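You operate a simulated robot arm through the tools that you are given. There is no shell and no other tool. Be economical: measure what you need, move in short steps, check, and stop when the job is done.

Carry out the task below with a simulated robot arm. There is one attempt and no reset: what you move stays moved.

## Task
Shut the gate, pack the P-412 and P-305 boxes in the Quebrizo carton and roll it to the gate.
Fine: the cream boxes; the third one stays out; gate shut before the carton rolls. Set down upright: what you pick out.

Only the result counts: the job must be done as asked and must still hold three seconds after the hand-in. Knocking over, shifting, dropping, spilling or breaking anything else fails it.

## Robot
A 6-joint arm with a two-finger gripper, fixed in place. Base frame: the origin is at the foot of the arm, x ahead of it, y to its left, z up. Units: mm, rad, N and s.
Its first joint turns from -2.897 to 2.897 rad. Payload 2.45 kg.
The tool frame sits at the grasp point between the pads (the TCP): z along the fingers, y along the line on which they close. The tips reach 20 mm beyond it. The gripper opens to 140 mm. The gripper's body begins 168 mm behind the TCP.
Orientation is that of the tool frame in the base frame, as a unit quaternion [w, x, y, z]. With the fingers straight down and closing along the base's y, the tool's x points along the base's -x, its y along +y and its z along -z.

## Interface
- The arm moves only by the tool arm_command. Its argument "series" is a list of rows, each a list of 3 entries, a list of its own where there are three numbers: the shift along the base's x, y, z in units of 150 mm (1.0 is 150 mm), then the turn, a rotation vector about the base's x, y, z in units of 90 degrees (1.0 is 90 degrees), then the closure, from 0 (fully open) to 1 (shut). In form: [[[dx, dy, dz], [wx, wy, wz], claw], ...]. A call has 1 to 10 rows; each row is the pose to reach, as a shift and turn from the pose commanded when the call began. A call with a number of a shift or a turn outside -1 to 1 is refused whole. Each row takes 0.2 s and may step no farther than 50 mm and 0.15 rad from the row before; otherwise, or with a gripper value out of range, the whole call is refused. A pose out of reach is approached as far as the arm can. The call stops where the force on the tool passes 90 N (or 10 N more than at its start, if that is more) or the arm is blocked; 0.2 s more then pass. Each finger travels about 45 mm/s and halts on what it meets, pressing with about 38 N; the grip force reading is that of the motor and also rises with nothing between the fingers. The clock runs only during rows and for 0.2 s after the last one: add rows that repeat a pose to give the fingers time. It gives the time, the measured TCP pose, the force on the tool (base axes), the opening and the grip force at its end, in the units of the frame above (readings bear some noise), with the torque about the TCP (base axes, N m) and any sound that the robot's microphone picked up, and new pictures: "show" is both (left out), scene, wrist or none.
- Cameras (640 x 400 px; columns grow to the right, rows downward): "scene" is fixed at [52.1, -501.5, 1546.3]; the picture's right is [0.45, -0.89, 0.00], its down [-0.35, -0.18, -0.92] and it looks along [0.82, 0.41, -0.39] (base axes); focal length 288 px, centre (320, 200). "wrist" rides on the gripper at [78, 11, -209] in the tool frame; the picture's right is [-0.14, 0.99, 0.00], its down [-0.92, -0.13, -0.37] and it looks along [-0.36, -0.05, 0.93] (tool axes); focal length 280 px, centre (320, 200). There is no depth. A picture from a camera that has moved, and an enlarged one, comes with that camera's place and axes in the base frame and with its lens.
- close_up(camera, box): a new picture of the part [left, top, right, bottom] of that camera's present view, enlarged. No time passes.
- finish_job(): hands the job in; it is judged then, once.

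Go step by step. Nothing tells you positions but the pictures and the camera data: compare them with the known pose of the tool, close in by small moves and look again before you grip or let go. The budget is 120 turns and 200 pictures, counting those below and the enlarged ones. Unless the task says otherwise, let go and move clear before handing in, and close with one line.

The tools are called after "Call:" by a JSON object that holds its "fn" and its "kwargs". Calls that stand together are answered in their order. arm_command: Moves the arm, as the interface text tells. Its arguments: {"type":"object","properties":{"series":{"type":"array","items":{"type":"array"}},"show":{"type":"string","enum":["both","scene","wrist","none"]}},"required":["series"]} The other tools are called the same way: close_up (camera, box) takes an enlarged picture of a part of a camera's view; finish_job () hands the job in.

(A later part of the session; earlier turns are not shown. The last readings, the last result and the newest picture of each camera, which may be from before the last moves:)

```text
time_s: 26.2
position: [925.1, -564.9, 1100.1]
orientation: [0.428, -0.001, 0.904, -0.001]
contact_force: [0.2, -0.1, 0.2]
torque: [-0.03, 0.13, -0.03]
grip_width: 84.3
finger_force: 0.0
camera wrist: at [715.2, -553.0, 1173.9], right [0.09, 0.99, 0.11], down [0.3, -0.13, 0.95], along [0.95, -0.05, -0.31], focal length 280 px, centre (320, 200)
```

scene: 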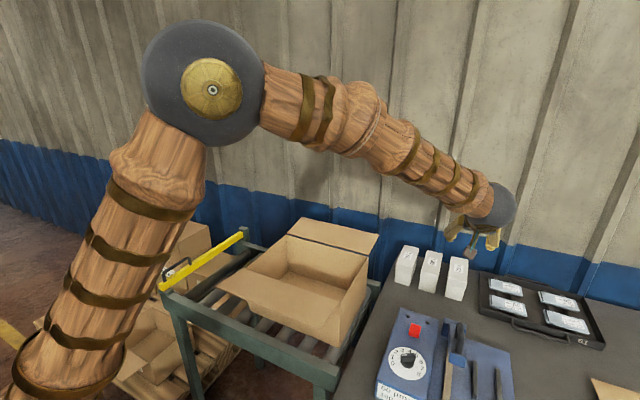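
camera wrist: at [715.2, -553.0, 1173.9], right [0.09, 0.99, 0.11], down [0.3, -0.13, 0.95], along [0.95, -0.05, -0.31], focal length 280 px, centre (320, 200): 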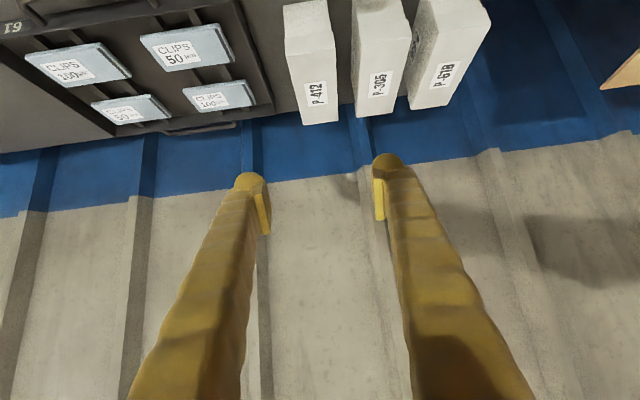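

Re-triangulating from the two wrist views gives tops at z≈905 and P-412's centre near (1040, −557). I descend partway and look again.

Call:
{"fn": "arm_command", "kwargs": {"series": [[[0.13, 0.015, -0.2], [0, 0, 0], 0.4], [[0.26, 0.03, -0.45], [0, 0, 0], 0.4], [[0.4, 0.047, -0.667], [0, 0, 0], 0.4]]}}

Call:
{"fn": "close_up", "kwargs": {"camera": "scene", "box": [380, 200, 520, 310]}}

Call:
{"fn": "close_up", "kwargs": {"camera": "wrist", "box": [220, 0, 460, 240]}}

```text
time_s: 27.0
position: [987.1, -558.5, 1000.0]
orientation: [0.427, 0.0, 0.904, 0.0]
contact_force: [-0.3, -0.1, 0.9]
torque: [0.0, 0.05, 0.01]
grip_width: 84.1
finger_force: 0.0
camera wrist: at [776.4, -545.5, 1074.8], right [0.09, 0.99, 0.11], down [0.3, -0.13, 0.94], along [0.95, -0.05, -0.31], focal length 280 px, centre (320, 200)
```

scene: 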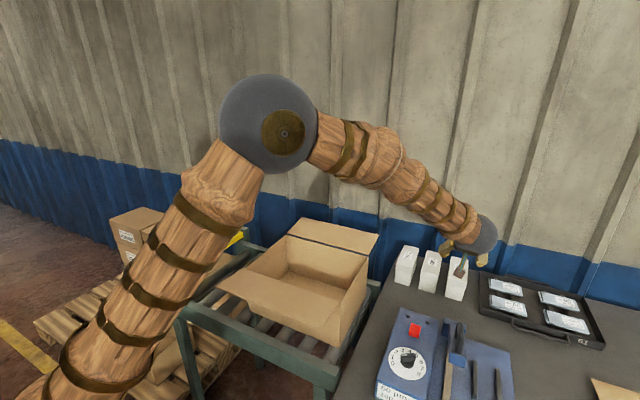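
wrist: 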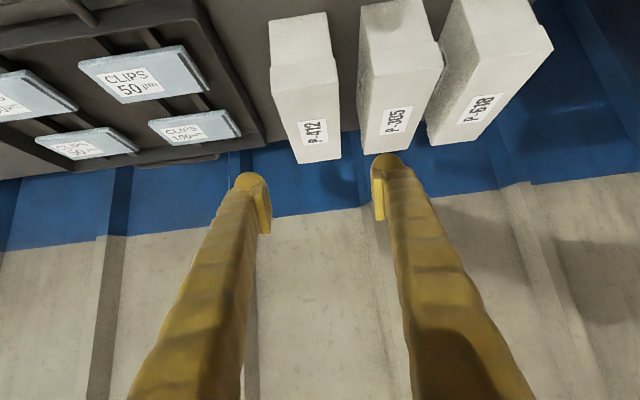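

```text
3.64 times, centred on (450, 255) of scene
camera zoom: at [52.1, -501.5, 1546.3], right [0.45, -0.89, 0.0], down [-0.35, -0.18, -0.92], along [0.82, 0.41, -0.39], focal length 1049 px, centre (-153, 0)
```

zoom: 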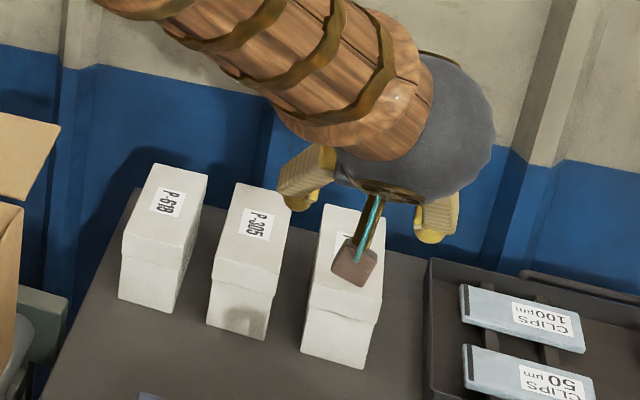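

```text
1.67 times, centred on (340, 120) of wrist
camera zoom: at [776.4, -545.5, 1074.8], right [0.09, 0.99, 0.11], down [0.3, -0.13, 0.94], along [0.95, -0.05, -0.31], focal length 467 px, centre (287, 333)
```

zoom: 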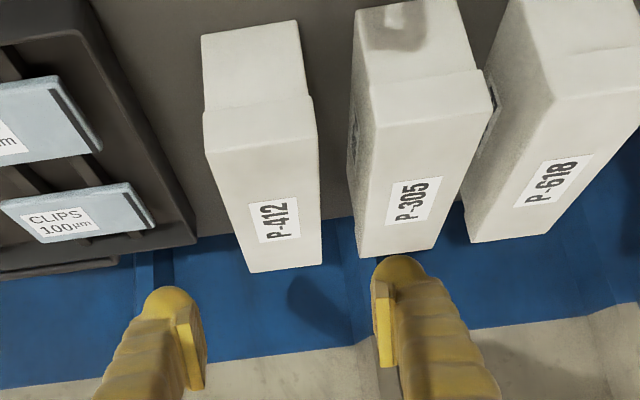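

Call:
{"fn": "arm_command", "kwargs": {"series": [[[0.16, -0.005, -0.11], [0, 0, 0], 0.45], [[0.32, -0.01, -0.22], [0, 0, 0], 0.45], [[0.32, -0.01, -0.33], [0, 0, 0], 0.45], [[0.32, -0.01, -0.4], [0, 0, 0], 0.45]]}}

Call:
{"fn": "close_up", "kwargs": {"camera": "scene", "box": [380, 220, 520, 330]}}

```text
time_s: 28.0
position: [1035.4, -559.4, 939.5]
orientation: [0.426, 0.0, 0.905, 0.0]
contact_force: [-0.2, -0.8, -0.5]
torque: [0.02, 0.01, 0.01]
grip_width: 77.2
finger_force: 0.0
camera wrist: at [825.4, -547.6, 1014.5], right [0.09, 0.99, 0.11], down [0.3, -0.13, 0.94], along [0.95, -0.05, -0.31], focal length 280 px, centre (320, 200)
```

scene: 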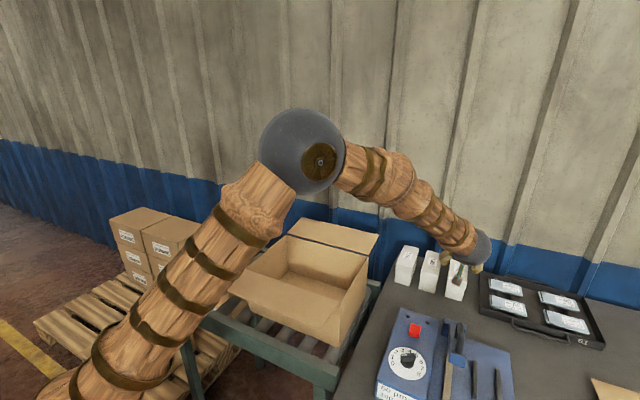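
wrist: 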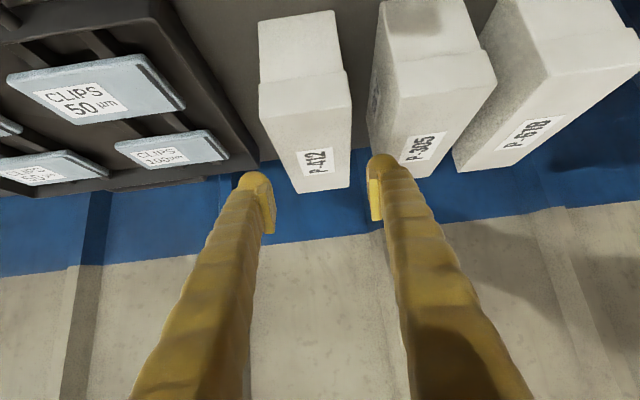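

```text
3.64 times, centred on (450, 275) of scene
camera zoom: at [52.1, -501.5, 1546.3], right [0.45, -0.89, 0.0], down [-0.35, -0.18, -0.92], along [0.82, 0.41, -0.39], focal length 1049 px, centre (-153, -73)
```

zoom: 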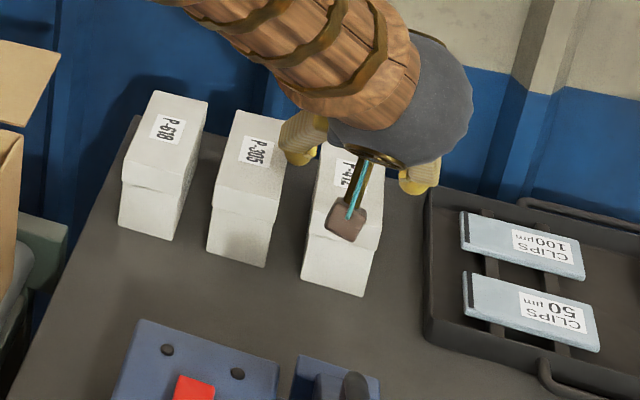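

P-412 spans y about −581 to −528 and P-305's near side is around −501. I narrow to 70 mm, centre at y −557, and descend in small steps.

Call:
{"fn": "arm_command", "kwargs": {"series": [[[0.02, 0.016, 0], [0, 0, 0], 0.5], [[0.04, 0.016, -0.08], [0, 0, 0], 0.5], [[0.04, 0.016, -0.16], [0, 0, 0], 0.5], [[0.04, 0.016, -0.24], [0, 0, 0], 0.5]]}}

Call:
{"fn": "close_up", "kwargs": {"camera": "scene", "box": [400, 230, 500, 310]}}

Call:
{"fn": "close_up", "kwargs": {"camera": "wrist", "box": [220, 40, 440, 260]}}

```text
time_s: 29.1
position: [1043.9, -560.5, 920.7]
orientation: [0.434, 0.001, 0.901, -0.002]
contact_force: [-1.8, 0.7, 19.0]
torque: [1.12, 0.07, 0.09]
grip_width: 71.9
finger_force: 1.9
stopped in row 4: the force on the tool passed its limit at 98 N (the readings are from after the stop); the commanded pose is now the measured one
camera wrist: at [832.7, -548.3, 991.3], right [0.09, 0.99, 0.1], down [0.29, -0.13, 0.95], along [0.95, -0.05, -0.3], focal length 280 px, centre (320, 200)
```

scene: 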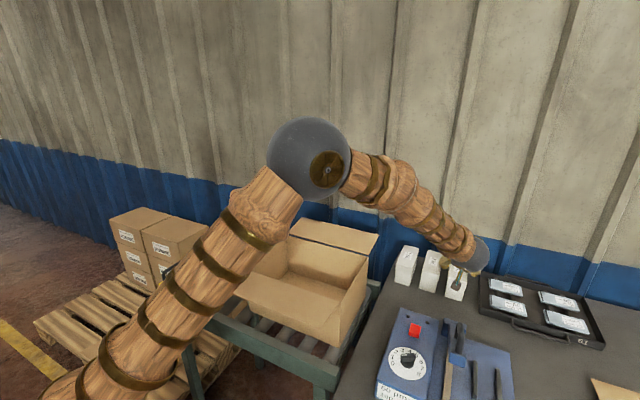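
wrist: 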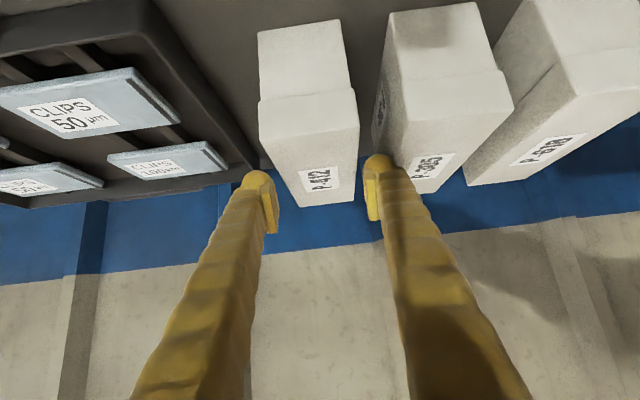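

```text
5.00 times, centred on (450, 270) of scene
camera zoom: at [52.1, -501.5, 1546.3], right [0.45, -0.89, 0.0], down [-0.35, -0.18, -0.92], along [0.82, 0.41, -0.39], focal length 1443 px, centre (-330, -150)
```

zoom: 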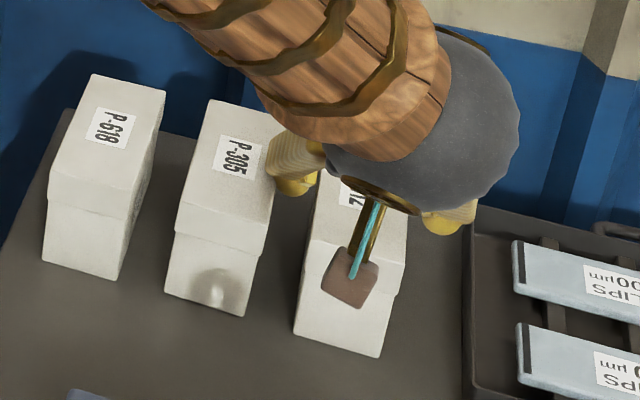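

```text
1.82 times, centred on (330, 150) of wrist
camera zoom: at [832.7, -548.3, 991.3], right [0.09, 0.99, 0.1], down [0.29, -0.13, 0.95], along [0.95, -0.05, -0.3], focal length 510 px, centre (302, 291)
```

zoom: 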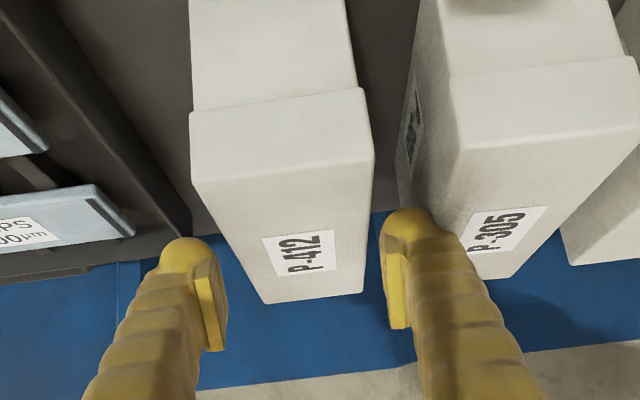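

The +y fingertip touched P-305's top edge, because the knobs are a little thicker than I assumed. I back up, take a picture to see whether anything moved, and shift slightly to −y.

Call:
{"fn": "arm_command", "kwargs": {"series": [[[0, 0, 0.05], [0, 0, 0], 0.5], [[0, -0.007, 0.08], [0, 0, 0], 0.5], [[0, -0.007, 0.08], [0, 0, 0], 0.5]]}}

Call:
{"fn": "close_up", "kwargs": {"camera": "wrist", "box": [240, 100, 420, 220]}}

Call:
{"fn": "close_up", "kwargs": {"camera": "scene", "box": [400, 230, 500, 310]}}

```text
time_s: 29.9
position: [1043.2, -562.2, 930.0]
orientation: [0.431, 0.0, 0.902, -0.002]
contact_force: [-0.1, 0.0, 0.2]
torque: [-0.05, -0.03, 0.0]
grip_width: 70.2
finger_force: 0.1
camera wrist: at [832.6, -549.3, 1001.4], right [0.09, 0.99, 0.1], down [0.29, -0.13, 0.95], along [0.95, -0.05, -0.3], focal length 280 px, centre (320, 200)
```

scene: 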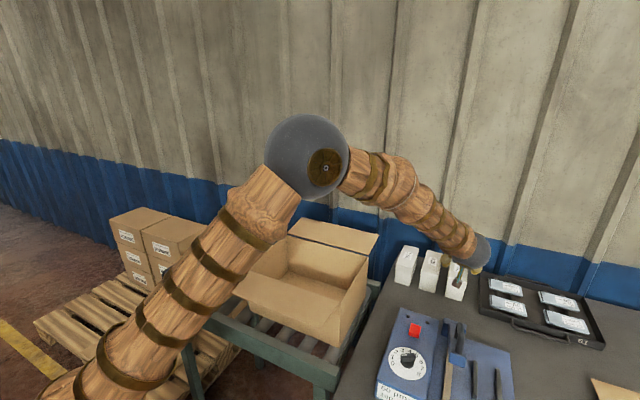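
wrist: 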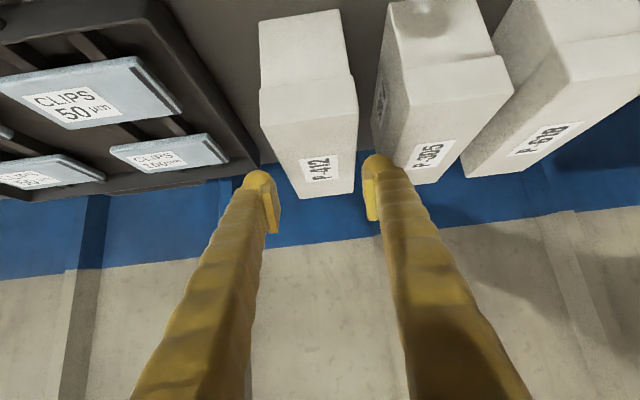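

```text
3.33 times, centred on (330, 160) of wrist
camera zoom: at [832.6, -549.3, 1001.4], right [0.09, 0.99, 0.1], down [0.29, -0.13, 0.95], along [0.95, -0.05, -0.3], focal length 935 px, centre (287, 333)
```

zoom: 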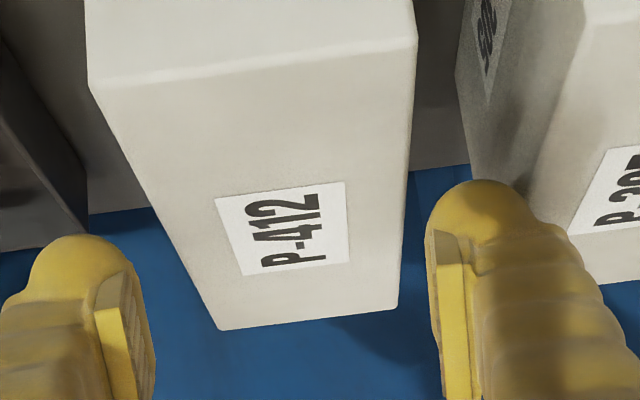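

```text
5.00 times, centred on (450, 270) of scene
camera zoom: at [52.1, -501.5, 1546.3], right [0.45, -0.89, 0.0], down [-0.35, -0.18, -0.92], along [0.82, 0.41, -0.39], focal length 1443 px, centre (-330, -150)
```

zoom: 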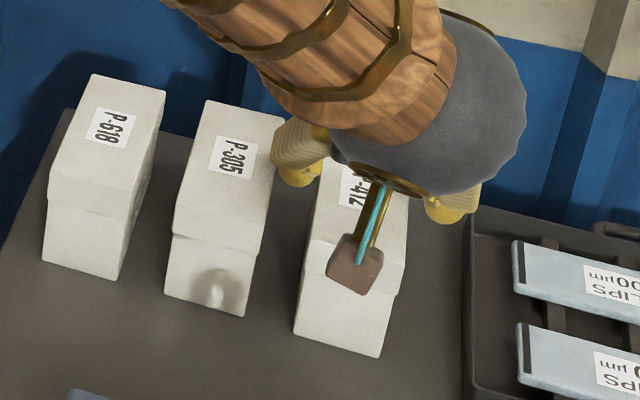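

Call:
{"fn": "arm_command", "kwargs": {"series": [[[0, -0.02, 0], [0, 0, 0], 0.5], [[0, -0.02, -0.03], [0, 0, 0], 0.5], [[0, -0.02, -0.06], [0, 0, 0], 0.5], [[0, -0.02, -0.09], [0, 0, 0], 0.5], [[0, -0.02, -0.11], [0, 0, 0], 0.5]], "show": "none"}}

Call:
{"fn": "close_up", "kwargs": {"camera": "wrist", "box": [240, 100, 420, 220]}}

```text
time_s: 31.1
position: [1044.7, -564.3, 914.1]
orientation: [0.431, 0.0, 0.902, -0.002]
contact_force: [0.4, 1.6, 0.3]
torque: [0.05, 0.05, -0.02]
grip_width: 70.5
finger_force: 1.0
```

```text
3.33 times, centred on (330, 160) of wrist
camera zoom: at [832.8, -551.8, 984.6], right [0.09, 0.99, 0.1], down [0.29, -0.13, 0.95], along [0.95, -0.05, -0.3], focal length 935 px, centre (287, 333)
```

zoom: 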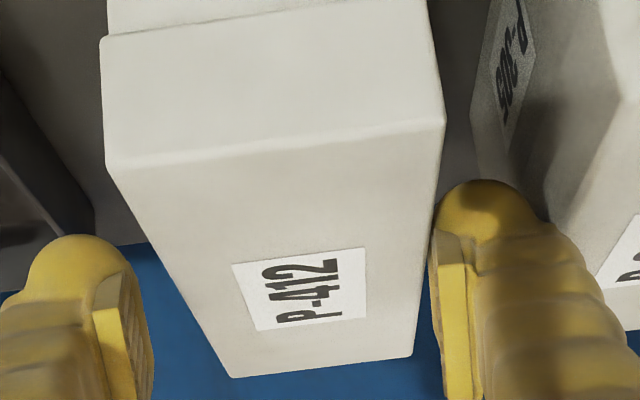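

It's now entering the gap cleanly, so I continue down in small steps.

Call:
{"fn": "arm_command", "kwargs": {"series": [[[0, 0.003, -0.05], [0, 0, 0], 0.5], [[0, 0.003, -0.1], [0, 0, 0], 0.5], [[0, 0.003, -0.15], [0, 0, 0], 0.5], [[0, 0.003, -0.2], [0, 0, 0], 0.5], [[0, 0.003, -0.25], [0, 0, 0], 0.5], [[0, 0.003, -0.3], [0, 0, 0], 0.5]]}}

Call:
{"fn": "close_up", "kwargs": {"camera": "wrist", "box": [240, 100, 420, 220]}}

Call:
{"fn": "close_up", "kwargs": {"camera": "scene", "box": [400, 230, 500, 310]}}

```text
time_s: 32.5
position: [1044.6, -565.3, 868.9]
orientation: [0.431, 0.001, 0.902, -0.002]
contact_force: [-0.4, 0.2, -0.3]
torque: [0.02, 0.01, 0.0]
grip_width: 69.8
finger_force: 0.0
camera wrist: at [833.4, -552.1, 939.3], right [0.09, 0.99, 0.1], down [0.29, -0.13, 0.95], along [0.95, -0.05, -0.3], focal length 280 px, centre (320, 200)
```

scene: 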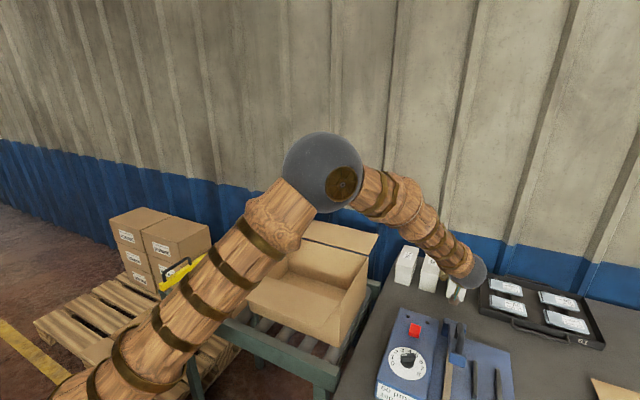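
wrist: 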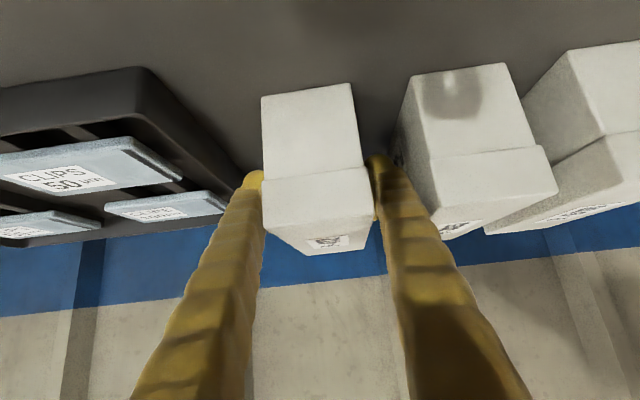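

```text
3.33 times, centred on (330, 160) of wrist
camera zoom: at [833.4, -552.1, 939.3], right [0.09, 0.99, 0.1], down [0.29, -0.13, 0.95], along [0.95, -0.05, -0.3], focal length 935 px, centre (287, 333)
```

zoom: 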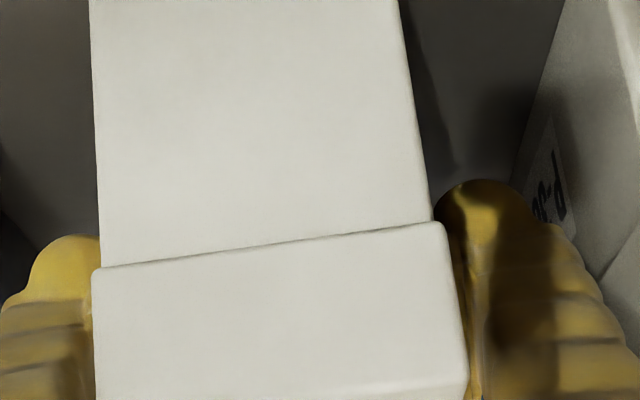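

```text
5.00 times, centred on (450, 270) of scene
camera zoom: at [52.1, -501.5, 1546.3], right [0.45, -0.89, 0.0], down [-0.35, -0.18, -0.92], along [0.82, 0.41, -0.39], focal length 1443 px, centre (-330, -150)
```

zoom: 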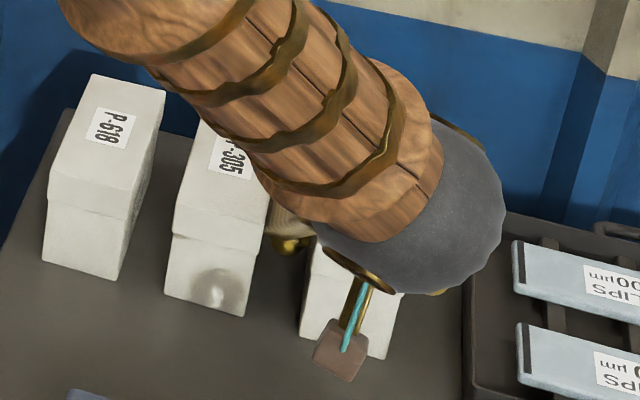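

Both fingers are alongside P-412. Closing the gripper.

Call:
{"fn": "arm_command", "kwargs": {"series": [[[0, 0.003, 0], [0, 0, 0], 0.8], [[0, 0.003, 0], [0, 0, 0], 1], [[0, 0.003, 0], [0, 0, 0], 1], [[0, 0.003, 0], [0, 0, 0], 1]], "show": "none"}}

```text
time_s: 33.5
position: [1045.1, -563.7, 867.9]
orientation: [0.431, 0.001, 0.902, -0.003]
contact_force: [0.2, -1.3, 0.9]
torque: [-0.13, 0.02, -0.04]
grip_width: 63.0
finger_force: 38.3
```

Call:
{"fn": "arm_command", "kwargs": {"series": [[[0, 0, 0.05], [0, 0, 0], 1], [[0, 0, 0.15], [0, 0, 0], 1], [[0, 0, 0.35], [0, 0, 0], 1], [[0, 0, 0.6], [0, 0, 0], 1], [[0, 0, 0.85], [0, 0, 0], 1], [[0, 0, 1], [0, 0, 0], 1]]}}

Call:
{"fn": "close_up", "kwargs": {"camera": "scene", "box": [390, 200, 530, 310]}}

```text
time_s: 34.9
position: [1043.4, -565.7, 1018.3]
orientation: [0.432, 0.0, 0.902, -0.001]
contact_force: [-0.5, 0.9, -6.5]
torque: [0.0, -0.01, 0.03]
grip_width: 62.6
finger_force: 38.0
camera wrist: at [832.2, -551.9, 1088.9], right [0.09, 0.99, 0.1], down [0.29, -0.13, 0.95], along [0.95, -0.05, -0.3], focal length 280 px, centre (320, 200)
```

scene: 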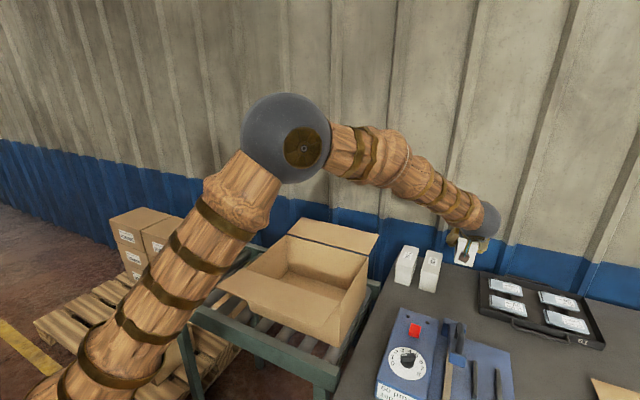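
wrist: 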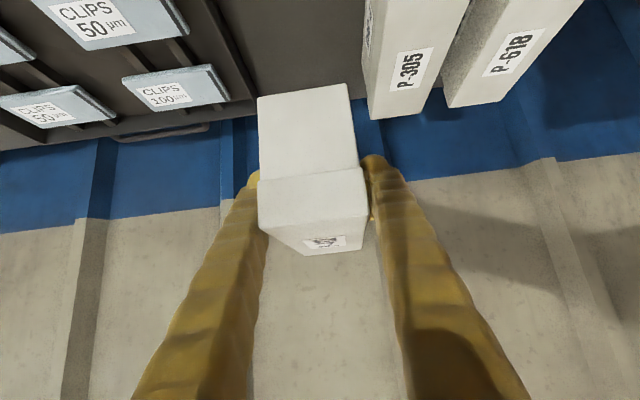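

```text
3.64 times, centred on (460, 255) of scene
camera zoom: at [52.1, -501.5, 1546.3], right [0.45, -0.89, 0.0], down [-0.35, -0.18, -0.92], along [0.82, 0.41, -0.39], focal length 1049 px, centre (-189, 0)
```

zoom: 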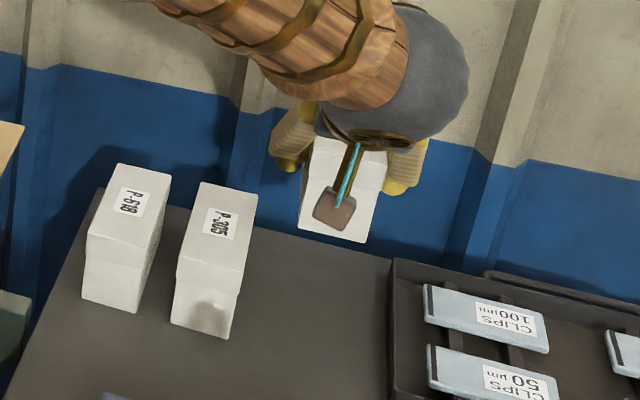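

P-412 is held level but with the tool tilted 51°, which would foul the carton's near wall. I'll set it down on free bench space around (862, −378) and regrip it with the tool vertical.

Call:
{"fn": "arm_command", "kwargs": {"series": [[[-0.2, 0.2, 0], [0, 0, 0], 1], [[-0.4, 0.4, 0], [0, 0, 0], 1], [[-0.6, 0.6, 0], [0, 0, 0], 1], [[-0.8, 0.8, 0], [0, 0, 0], 1], [[-1, 1, 0], [0, 0, 0], 1]], "show": "none"}}

Call:
{"fn": "arm_command", "kwargs": {"series": [[[-0.1, 0.12, -0.1], [0, 0, 0], 1], [[-0.21, 0.25, -0.3], [0, 0, 0], 1], [[-0.21, 0.25, -0.5], [0, 0, 0], 1]]}}

Call:
{"fn": "close_up", "kwargs": {"camera": "scene", "box": [360, 230, 520, 360]}}

```text
time_s: 36.1
position: [894.6, -413.5, 1018.0]
orientation: [0.432, 0.001, 0.902, -0.002]
contact_force: [-0.5, -0.2, -5.7]
torque: [-0.01, 0.02, -0.02]
grip_width: 62.7
finger_force: 37.9
```

```text
time_s: 36.9
position: [863.2, -375.6, 943.8]
orientation: [0.431, 0.0, 0.902, -0.002]
contact_force: [-0.2, 0.7, -6.0]
torque: [0.01, 0.04, 0.01]
grip_width: 62.4
finger_force: 38.3
camera wrist: at [651.2, -364.5, 1015.0], right [0.09, 0.99, 0.1], down [0.29, -0.12, 0.95], along [0.95, -0.05, -0.3], focal length 280 px, centre (320, 200)
```

scene: 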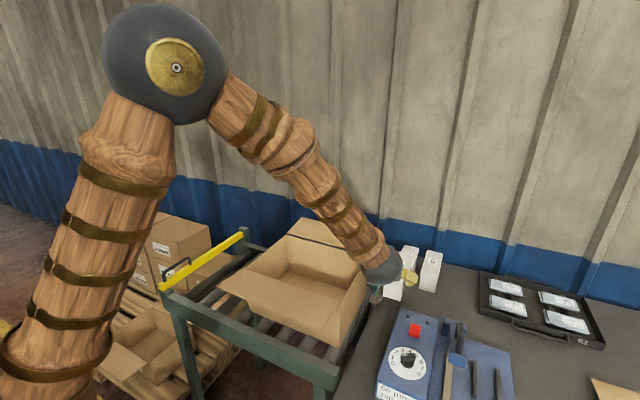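
wrist: 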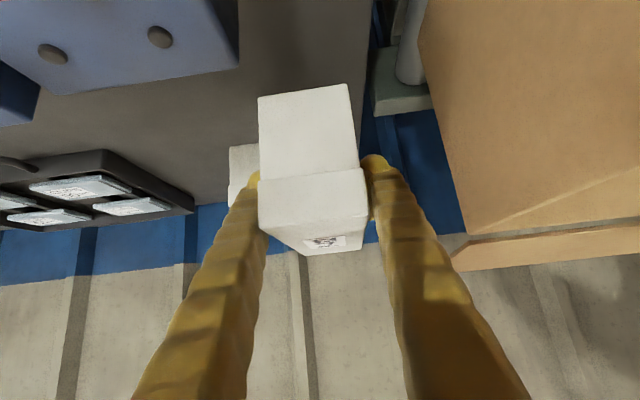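

```text
3.08 times, centred on (440, 295) of scene
camera zoom: at [52.1, -501.5, 1546.3], right [0.45, -0.89, 0.0], down [-0.35, -0.18, -0.92], along [0.82, 0.41, -0.39], focal length 888 px, centre (-49, -92)
```

zoom: 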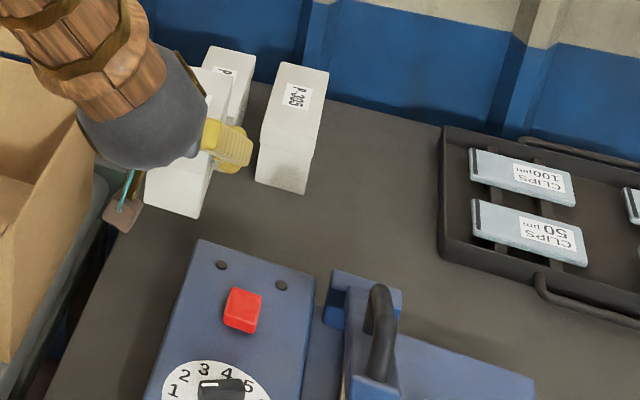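

Call:
{"fn": "arm_command", "kwargs": {"series": [[[0.03, 0.01, -0.12], [0, 0, 0], 1], [[0.05, 0.02, -0.25], [0, 0, 0], 1], [[0.05, 0.02, -0.38], [0, 0, 0], 1], [[0.05, 0.02, -0.45], [0, 0, 0], 1], [[0.05, 0.02, -0.48], [0, 0, 0], 1]], "show": "wrist"}}

```text
time_s: 38.1
position: [870.6, -373.8, 871.6]
orientation: [0.431, 0.0, 0.902, -0.002]
contact_force: [-0.1, -0.1, -6.1]
torque: [0.0, 0.05, 0.0]
grip_width: 62.6
finger_force: 37.6
camera wrist: at [659.1, -361.5, 942.8], right [0.09, 0.99, 0.1], down [0.29, -0.13, 0.95], along [0.95, -0.05, -0.3], focal length 280 px, centre (320, 200)
```

wrist: 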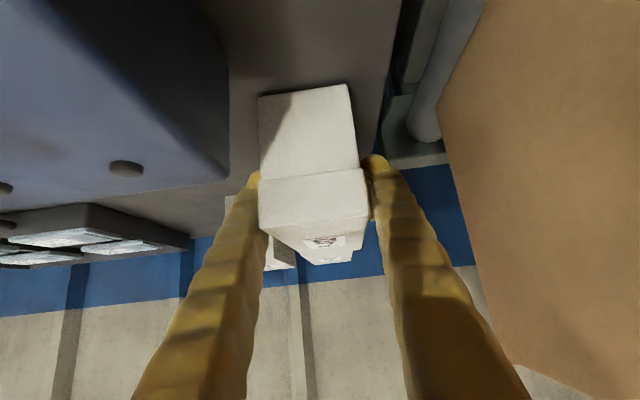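

Still hanging just above the bench; lowering a few more millimetres until contact.

Call:
{"fn": "arm_command", "kwargs": {"series": [[[0, 0, -0.012], [0, 0, 0], 1], [[0, 0, -0.024], [0, 0, 0], 1], [[0, 0, -0.024], [0, 0, 0], 1]], "show": "none"}}

```text
time_s: 38.9
position: [870.1, -374.6, 867.4]
orientation: [0.433, 0.0, 0.901, -0.002]
contact_force: [-3.1, -0.5, 2.9]
torque: [-0.26, -0.56, -0.1]
grip_width: 62.7
finger_force: 38.1
```

Call:
{"fn": "arm_command", "kwargs": {"series": [[[0, 0, 0], [0, 0, 0], 0.5], [[0, 0, 0], [0, 0, 0], 0.45], [[0, 0, 0], [0, 0, 0], 0.42], [[0, 0, 0.2], [0, 0, 0], 0.42], [[0, 0, 0.5], [0, 0, 0], 0.42], [[0, 0, 0.8], [0, 0, 0], 0.42], [[0, 0, 1.0], [0, 0, 0], 0.42]]}}

```text
time_s: 40.5
position: [868.3, -376.3, 1017.0]
orientation: [0.431, 0.0, 0.902, -0.001]
contact_force: [0.0, -0.2, -0.4]
torque: [0.02, -0.02, -0.01]
grip_width: 81.5
finger_force: 0.1
camera wrist: at [658.2, -362.2, 1089.3], right [0.09, 0.99, 0.1], down [0.29, -0.13, 0.95], along [0.95, -0.05, -0.3], focal length 280 px, centre (320, 200)
```

scene: 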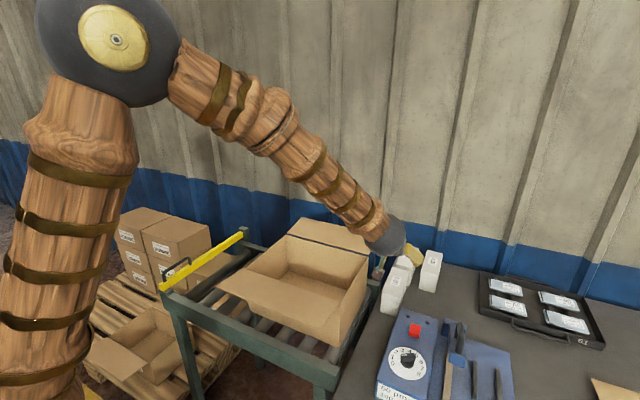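
wrist: 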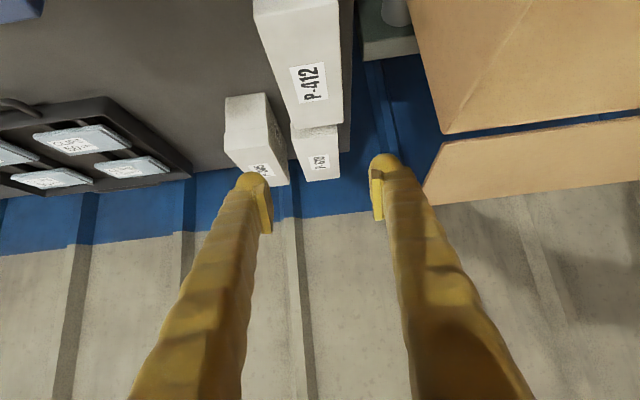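

P-412 stands on the bench. I rotate the tool nearly vertical above it.

Call:
{"fn": "arm_command", "kwargs": {"series": [[[0, 0, 0], [0, 0.08, 0], 0.4], [[0, 0, 0], [0, 0.16, 0], 0.4], [[0, 0, 0], [0, 0.24, 0], 0.4], [[0, 0, 0], [0, 0.32, 0], 0.4], [[0, 0, 0], [0, 0.4, 0], 0.4], [[0, 0, 0], [0, 0.48, 0], 0.4], [[0, 0, 0], [0, 0.54, 0], 0.4], [[0, 0, -0.2], [0, 0.54, 0], 0.4]]}}

Call:
{"fn": "close_up", "kwargs": {"camera": "wrist", "box": [200, 100, 440, 250]}}

```text
time_s: 42.3
position: [870.1, -373.2, 987.0]
orientation: [0.022, -0.001, 1.0, -0.002]
contact_force: [0.2, 0.5, 0.2]
torque: [0.0, -0.01, -0.01]
grip_width: 84.0
finger_force: 0.0
camera wrist: at [782.9, -360.2, 1193.6], right [0.14, 0.99, 0.0], down [0.9, -0.13, 0.41], along [0.41, -0.05, -0.91], focal length 280 px, centre (320, 200)
```

scene: 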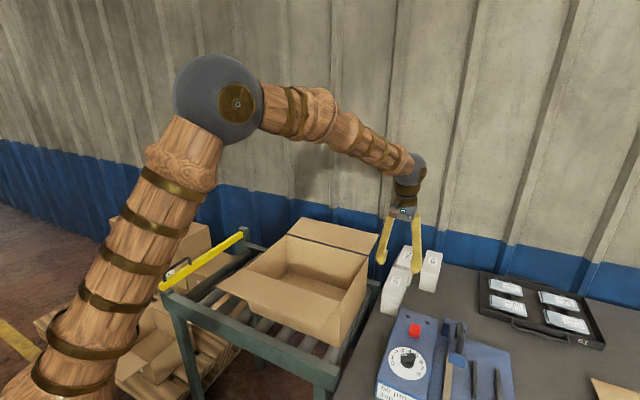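
wrist: 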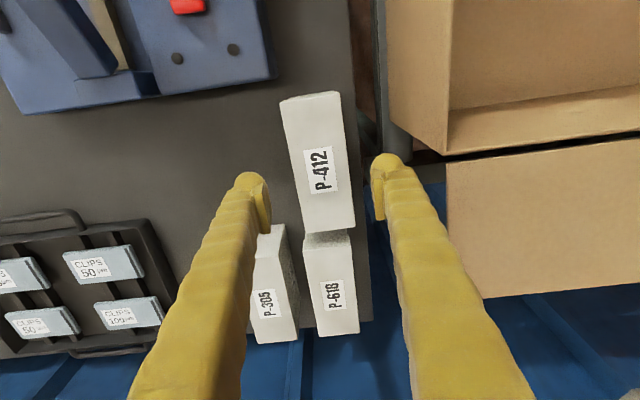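

```text
2.67 times, centred on (320, 175) of wrist
camera zoom: at [782.9, -360.2, 1193.6], right [0.14, 0.99, 0.0], down [0.9, -0.13, 0.41], along [0.41, -0.05, -0.91], focal length 748 px, centre (320, 267)
```

zoom: 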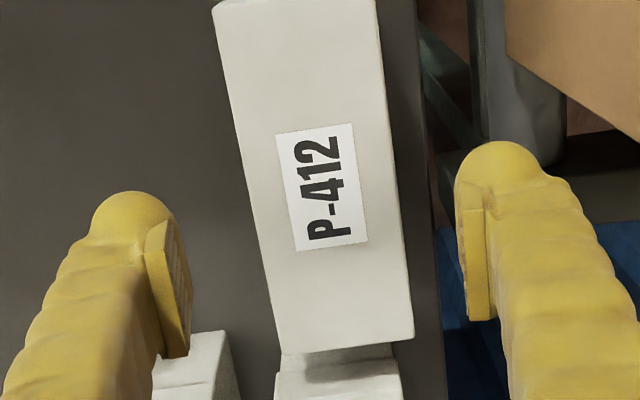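

The tool is vertical and centred over P-412, so I descend and grip.

Call:
{"fn": "arm_command", "kwargs": {"series": [[[0, 0.0, -0.2], [0, 0, 0], 0.42], [[0, 0, -0.4], [0, 0, 0], 0.42], [[0, 0, -0.6], [0, 0, 0], 0.42], [[0, 0, -0.83], [0, 0, 0], 0.42], [[0, 0, -0.83], [0, 0, 0], 0.8], [[0, 0, -0.83], [0, 0, 0], 1], [[0, 0, -0.83], [0, 0, 0], 1], [[0, 0, -0.83], [0, 0, 0], 1]], "show": "wrist"}}

```text
time_s: 44.1
position: [869.3, -372.7, 862.6]
orientation: [0.021, 0.0, 1.0, -0.001]
contact_force: [1.3, -0.3, 1.4]
torque: [-0.06, -0.08, 0.18]
grip_width: 62.6
finger_force: 38.0
camera wrist: at [782.6, -360.2, 1069.3], right [0.14, 0.99, 0.0], down [0.9, -0.13, 0.41], along [0.41, -0.05, -0.91], focal length 280 px, centre (320, 200)
```

wrist: 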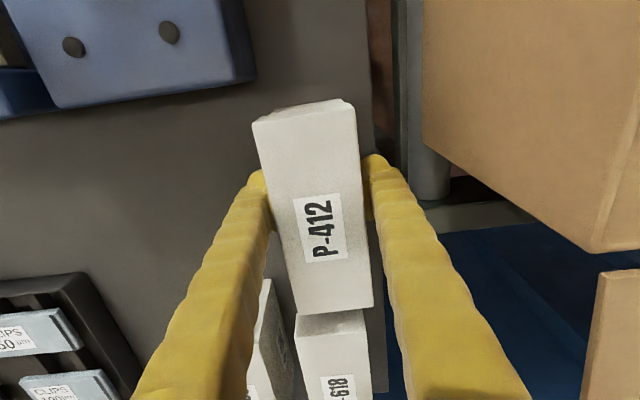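

Call:
{"fn": "arm_command", "kwargs": {"series": [[[0, 0.0, 0.1], [0, 0, 0], 1], [[0, 0, 0.35], [0, 0, 0], 1], [[0, 0, 0.65], [0, 0, 0], 1], [[0, 0, 1], [0, 0, 0], 1]], "show": "none"}}

Call:
{"fn": "arm_command", "kwargs": {"series": [[[-0.15, 0.1, 0.2], [0, 0, 0], 1], [[-0.3, 0.3, 0.4], [0, 0, 0], 1], [[-0.45, 0.5, 0.6], [0, 0, 0], 1], [[-0.6, 0.75, 0.8], [0, 0, 0], 1], [[-0.75, 1, 0.9], [0, 0, 0], 1]]}}

```text
refused: row 4 steps farther than a row can; nothing moved
```

```text
refused: row 4 steps farther than a row can; nothing moved
```

Call:
{"fn": "arm_command", "kwargs": {"series": [[[0, 0.0, 0.1], [0, 0, 0], 1], [[0, 0, 0.35], [0, 0, 0], 1], [[0, 0, 0.65], [0, 0, 0], 1], [[0, 0, 0.95], [0, 0, 0], 1]], "show": "none"}}

Call:
{"fn": "arm_command", "kwargs": {"series": [[[-0.15, 0.1, 0.2], [0, 0, 0], 1], [[-0.3, 0.3, 0.35], [0, 0, 0], 1], [[-0.45, 0.5, 0.5], [0, 0, 0], 1], [[-0.6, 0.7, 0.65], [0, 0, 0], 1], [[-0.75, 0.9, 0.8], [0, 0, 0], 1]]}}

```text
time_s: 45.1
position: [869.0, -373.8, 1003.5]
orientation: [0.021, -0.001, 1.0, -0.002]
contact_force: [0.4, -0.2, -6.3]
torque: [0.04, 0.06, 0.02]
grip_width: 62.5
finger_force: 38.0
```

```text
time_s: 46.3
position: [754.2, -238.0, 1125.0]
orientation: [0.022, -0.001, 1.0, -0.001]
contact_force: [1.5, -0.6, -6.8]
torque: [0.0, 0.07, 0.0]
grip_width: 62.6
finger_force: 37.2
camera wrist: at [668.0, -225.0, 1331.3], right [0.14, 0.99, 0.0], down [0.9, -0.13, 0.41], along [0.4, -0.05, -0.91], focal length 280 px, centre (320, 200)
```

scene: 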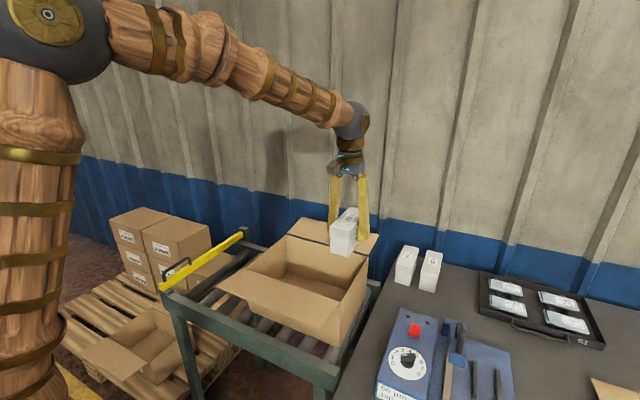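
wrist: 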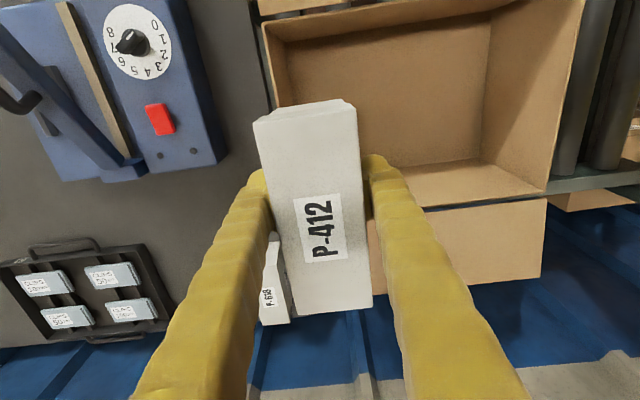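

The carton interior spans roughly x 614–864, y −270…75, with its floor near z 790. I carry P-412 over to (736, −20) and look before lowering.

Call:
{"fn": "arm_command", "kwargs": {"series": [[[-0.03, 0.25, 0], [0, 0, 0], 1], [[-0.06, 0.5, 0], [0, 0, 0], 1], [[-0.09, 0.75, 0], [0, 0, 0], 1], [[-0.12, 1.0, 0], [0, 0, 0], 1]], "show": "none"}}

Call:
{"fn": "arm_command", "kwargs": {"series": [[[0, 0.22, -0.1], [0, 0, 0], 1], [[0, 0.45, -0.25], [0, 0, 0], 1], [[0, 0.45, -0.45], [0, 0, 0], 1]]}}

Call:
{"fn": "close_up", "kwargs": {"camera": "scene", "box": [210, 190, 400, 360]}}

```text
time_s: 47.3
position: [739.1, -86.7, 1125.6]
orientation: [0.022, -0.001, 1.0, -0.001]
contact_force: [0.4, 0.1, -6.2]
torque: [-0.03, -0.02, -0.03]
grip_width: 62.4
finger_force: 38.2
```

```text
time_s: 48.1
position: [739.0, -21.2, 1058.7]
orientation: [0.022, -0.001, 1.0, -0.001]
contact_force: [0.7, -0.4, -5.5]
torque: [0.04, 0.07, -0.01]
grip_width: 62.7
finger_force: 38.3
camera wrist: at [651.6, -8.5, 1265.3], right [0.14, 0.99, 0.0], down [0.9, -0.13, 0.41], along [0.41, -0.05, -0.91], focal length 280 px, centre (320, 200)
```

scene: 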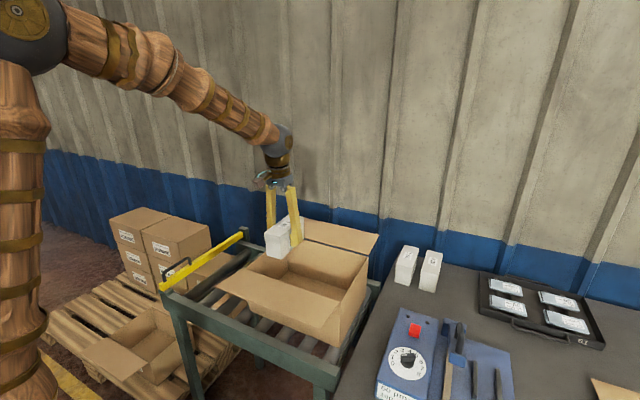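
wrist: 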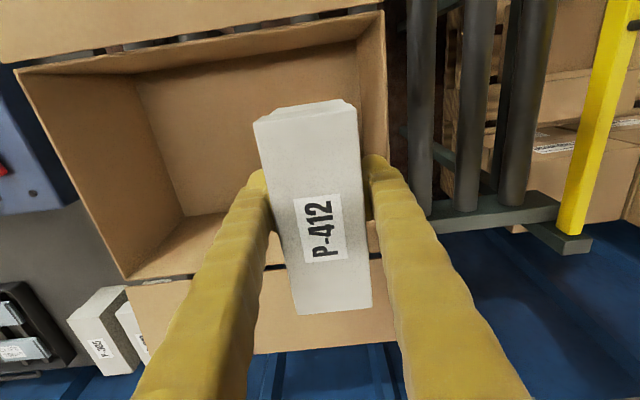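

```text
2.35 times, centred on (305, 275) of scene
camera zoom: at [52.1, -501.5, 1546.3], right [0.45, -0.89, 0.0], down [-0.35, -0.18, -0.92], along [0.82, 0.41, -0.39], focal length 679 px, centre (355, 24)
```

zoom: 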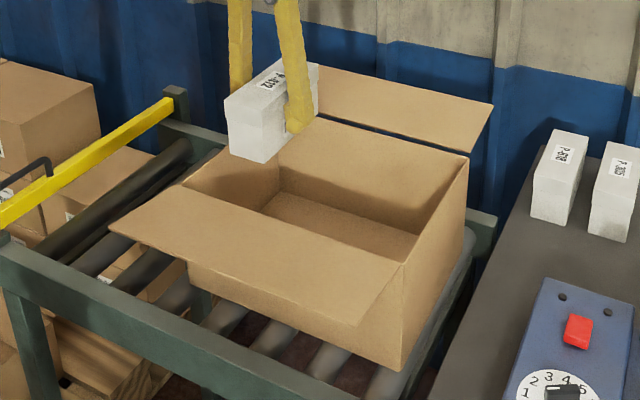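

The rim comes out at z≈980, the +y wall at y≈53 and the floor at z≈820. I shift to y −35 and lower in.

Call:
{"fn": "arm_command", "kwargs": {"series": [[[-0.05, -0.09, 0], [0, 0, 0], 1], [[-0.07, -0.09, -0.2], [0, 0, 0], 1], [[-0.07, -0.09, -0.4], [0, 0, 0], 1], [[-0.07, -0.09, -0.6], [0, 0, 0], 1], [[-0.07, -0.09, -0.8], [0, 0, 0], 1], [[-0.07, -0.09, -1.0], [0, 0, 0], 1]]}}

Call:
{"fn": "close_up", "kwargs": {"camera": "scene", "box": [210, 190, 400, 360]}}

```text
time_s: 49.5
position: [729.5, -35.0, 907.6]
orientation: [0.022, -0.001, 1.0, -0.002]
contact_force: [0.6, 1.2, -5.8]
torque: [0.0, 0.06, 0.01]
grip_width: 62.5
finger_force: 37.4
camera wrist: at [642.6, -22.3, 1115.3], right [0.14, 0.99, 0.0], down [0.9, -0.13, 0.41], along [0.41, -0.05, -0.91], focal length 280 px, centre (320, 200)
```

scene: 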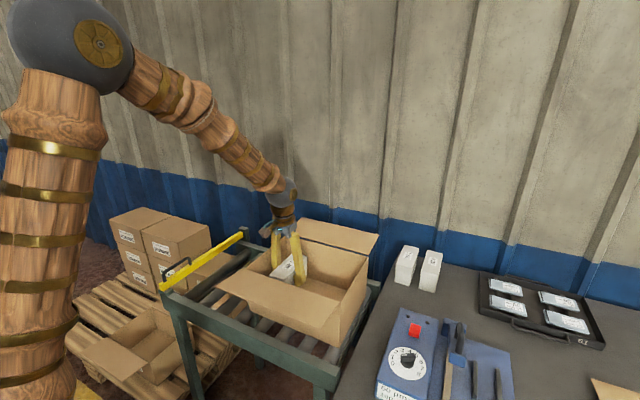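
wrist: 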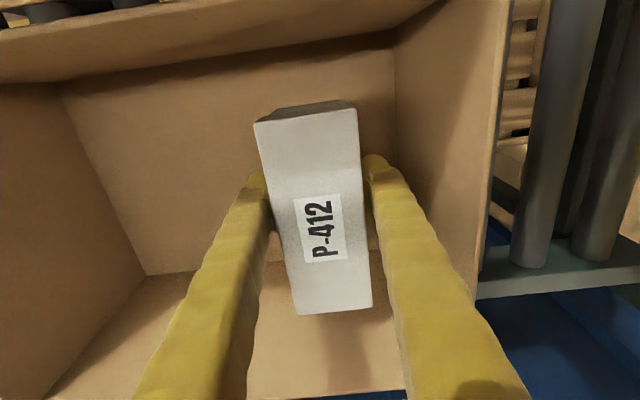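

```text
2.35 times, centred on (305, 275) of scene
camera zoom: at [52.1, -501.5, 1546.3], right [0.45, -0.89, 0.0], down [-0.35, -0.18, -0.92], along [0.82, 0.41, -0.39], focal length 679 px, centre (355, 24)
```

zoom: 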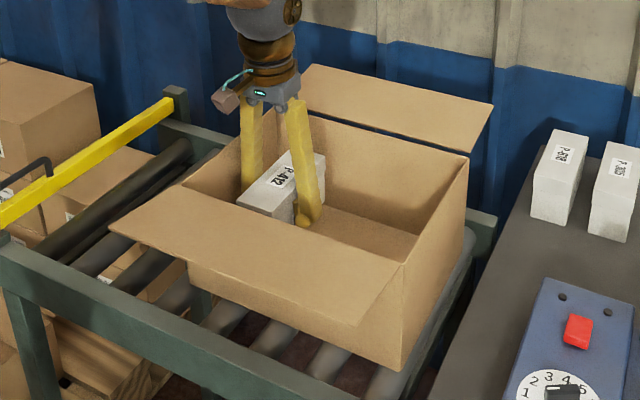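

Call:
{"fn": "arm_command", "kwargs": {"series": [[[0, 0, -0.1], [0, 0, 0], 1], [[0, 0, -0.2], [0, 0, 0], 1], [[0, 0, -0.26], [0, 0, 0], 1], [[0, 0, -0.29], [0, 0, 0], 1], [[0, 0, -0.31], [0, 0, 0], 1]], "show": "none"}}

```text
time_s: 50.7
position: [729.4, -35.4, 863.6]
orientation: [0.023, 0.0, 1.0, -0.002]
contact_force: [-1.6, -0.3, 42.4]
torque: [-0.01, -0.03, 0.06]
grip_width: 62.6
finger_force: 37.8
```

P-412 is on the carton floor. I ease off, release and rise.

Call:
{"fn": "arm_command", "kwargs": {"series": [[[0, 0, 0.01], [0, 0, 0], 1], [[0, 0, 0.01], [0, 0, 0], 0.5], [[0, 0, 0.01], [0, 0, 0], 0.45], [[0, 0, 0.01], [0, 0, 0], 0.43], [[0, 0, 0.2], [0, 0, 0], 0.43], [[0, 0, 0.5], [0, 0, 0], 0.43], [[0, 0, 0.8], [0, 0, 0], 0.43], [[0, 0, 1.0], [0, 0, 0], 0.43]]}}

```text
time_s: 52.5
position: [727.4, -35.5, 1011.5]
orientation: [0.022, -0.001, 1.0, -0.001]
contact_force: [-0.1, -0.7, 0.0]
torque: [0.0, -0.01, 0.0]
grip_width: 79.8
finger_force: 0.1
camera wrist: at [640.4, -22.5, 1217.7], right [0.14, 0.99, 0.0], down [0.9, -0.13, 0.41], along [0.4, -0.05, -0.91], focal length 280 px, centre (320, 200)
```

scene: 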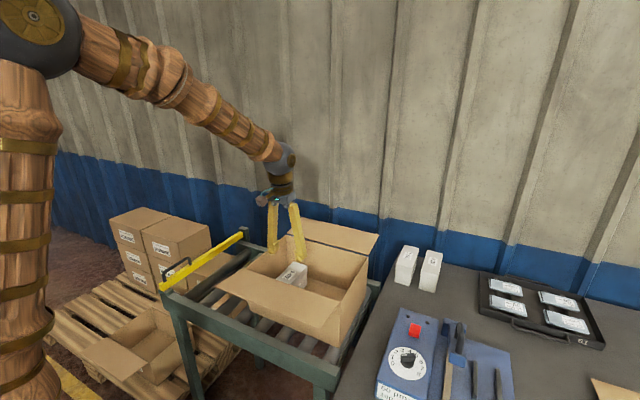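
wrist: 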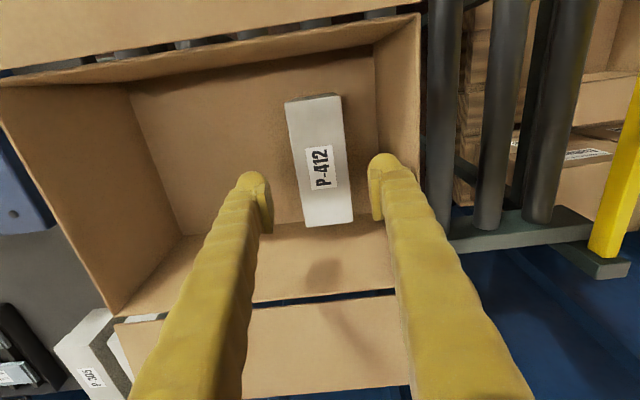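

P-412 stands upright in the carton. Now I return for P-305.

Call:
{"fn": "arm_command", "kwargs": {"series": [[[0, -0.1, 0.25], [0, 0, 0], 0.43], [[0, -0.25, 0.5], [0, 0, 0], 0.43], [[0, -0.45, 0.7], [0, 0, 0], 0.43], [[0.05, -0.7, 0.85], [0, 0, 0], 0.43], [[0.1, -1, 0.85], [0, 0, 0], 0.43]], "show": "none"}}

Call:
{"fn": "arm_command", "kwargs": {"series": [[[0.08, -0.25, 0], [0, -0.08, 0], 0.43], [[0.16, -0.5, 0], [0, -0.16, 0], 0.43], [[0.24, -0.75, 0], [0, -0.24, 0], 0.43], [[0.32, -1, 0], [0, -0.32, 0], 0.43]], "show": "none"}}

Call:
{"fn": "arm_command", "kwargs": {"series": [[[0.2, -0.22, 0], [0, -0.06, 0], 0.43], [[0.4, -0.44, -0.1], [0, -0.12, 0], 0.43], [[0.6, -0.66, -0.2], [0, -0.18, 0], 0.43], [[0.8, -0.87, -0.35], [0, -0.22, 0], 0.43], [[0.95, -0.87, -0.55], [0, -0.22, 0], 0.43], [[0.95, -0.87, -0.75], [0, -0.22, 0], 0.43]]}}

Call:
{"fn": "close_up", "kwargs": {"camera": "wrist", "box": [200, 0, 440, 150]}}

```text
time_s: 53.7
position: [743.4, -184.2, 1139.0]
orientation: [0.021, -0.001, 1.0, -0.003]
contact_force: [-0.5, 0.6, -0.8]
torque: [-0.01, 0.03, -0.01]
grip_width: 79.8
finger_force: 0.0
```

```text
time_s: 54.7
position: [791.6, -334.3, 1140.3]
orientation: [0.271, -0.001, 0.963, -0.001]
contact_force: [-0.8, 0.5, 0.6]
torque: [0.01, -0.01, 0.02]
grip_width: 79.6
finger_force: 0.1
```

```text
time_s: 56.1
position: [935.0, -466.0, 1027.1]
orientation: [0.432, 0.001, 0.902, -0.002]
contact_force: [0.8, 0.7, 0.2]
torque: [-0.03, 0.03, -0.02]
grip_width: 79.6
finger_force: 0.0
camera wrist: at [722.7, -452.3, 1098.4], right [0.09, 0.99, 0.1], down [0.29, -0.12, 0.95], along [0.95, -0.05, -0.3], focal length 280 px, centre (320, 200)
```

scene: 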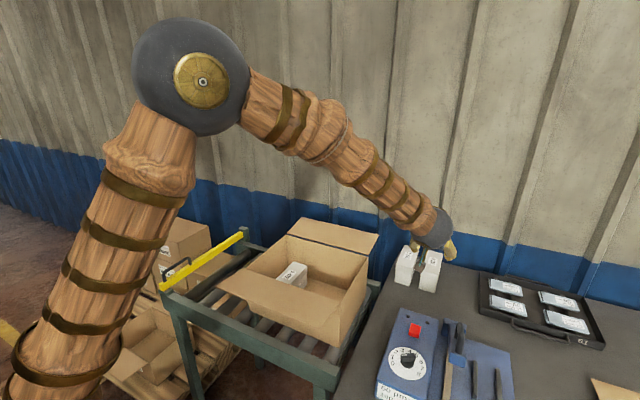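
wrist: 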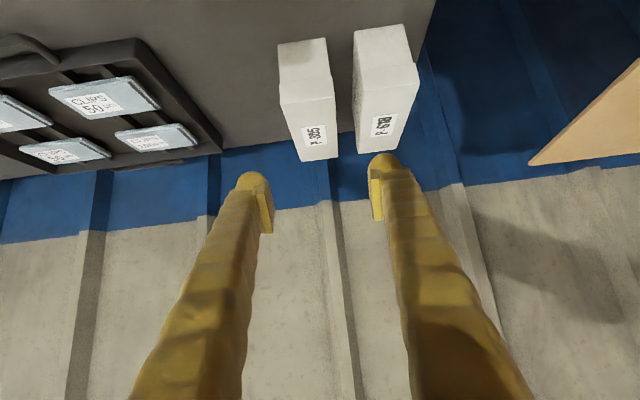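

```text
2.67 times, centred on (320, 75) of wrist
camera zoom: at [722.7, -452.3, 1098.4], right [0.09, 0.99, 0.1], down [0.29, -0.12, 0.95], along [0.95, -0.05, -0.3], focal length 748 px, centre (320, 533)
```

zoom: 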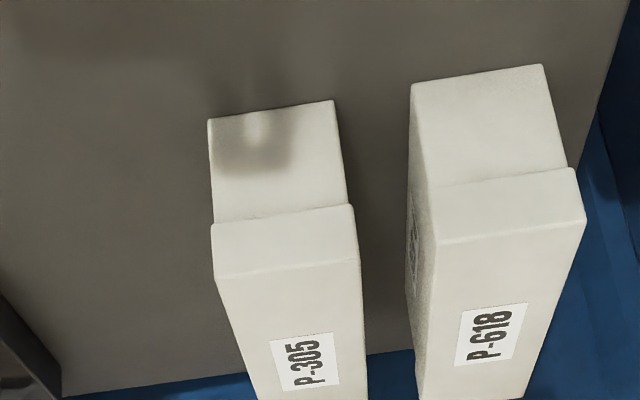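

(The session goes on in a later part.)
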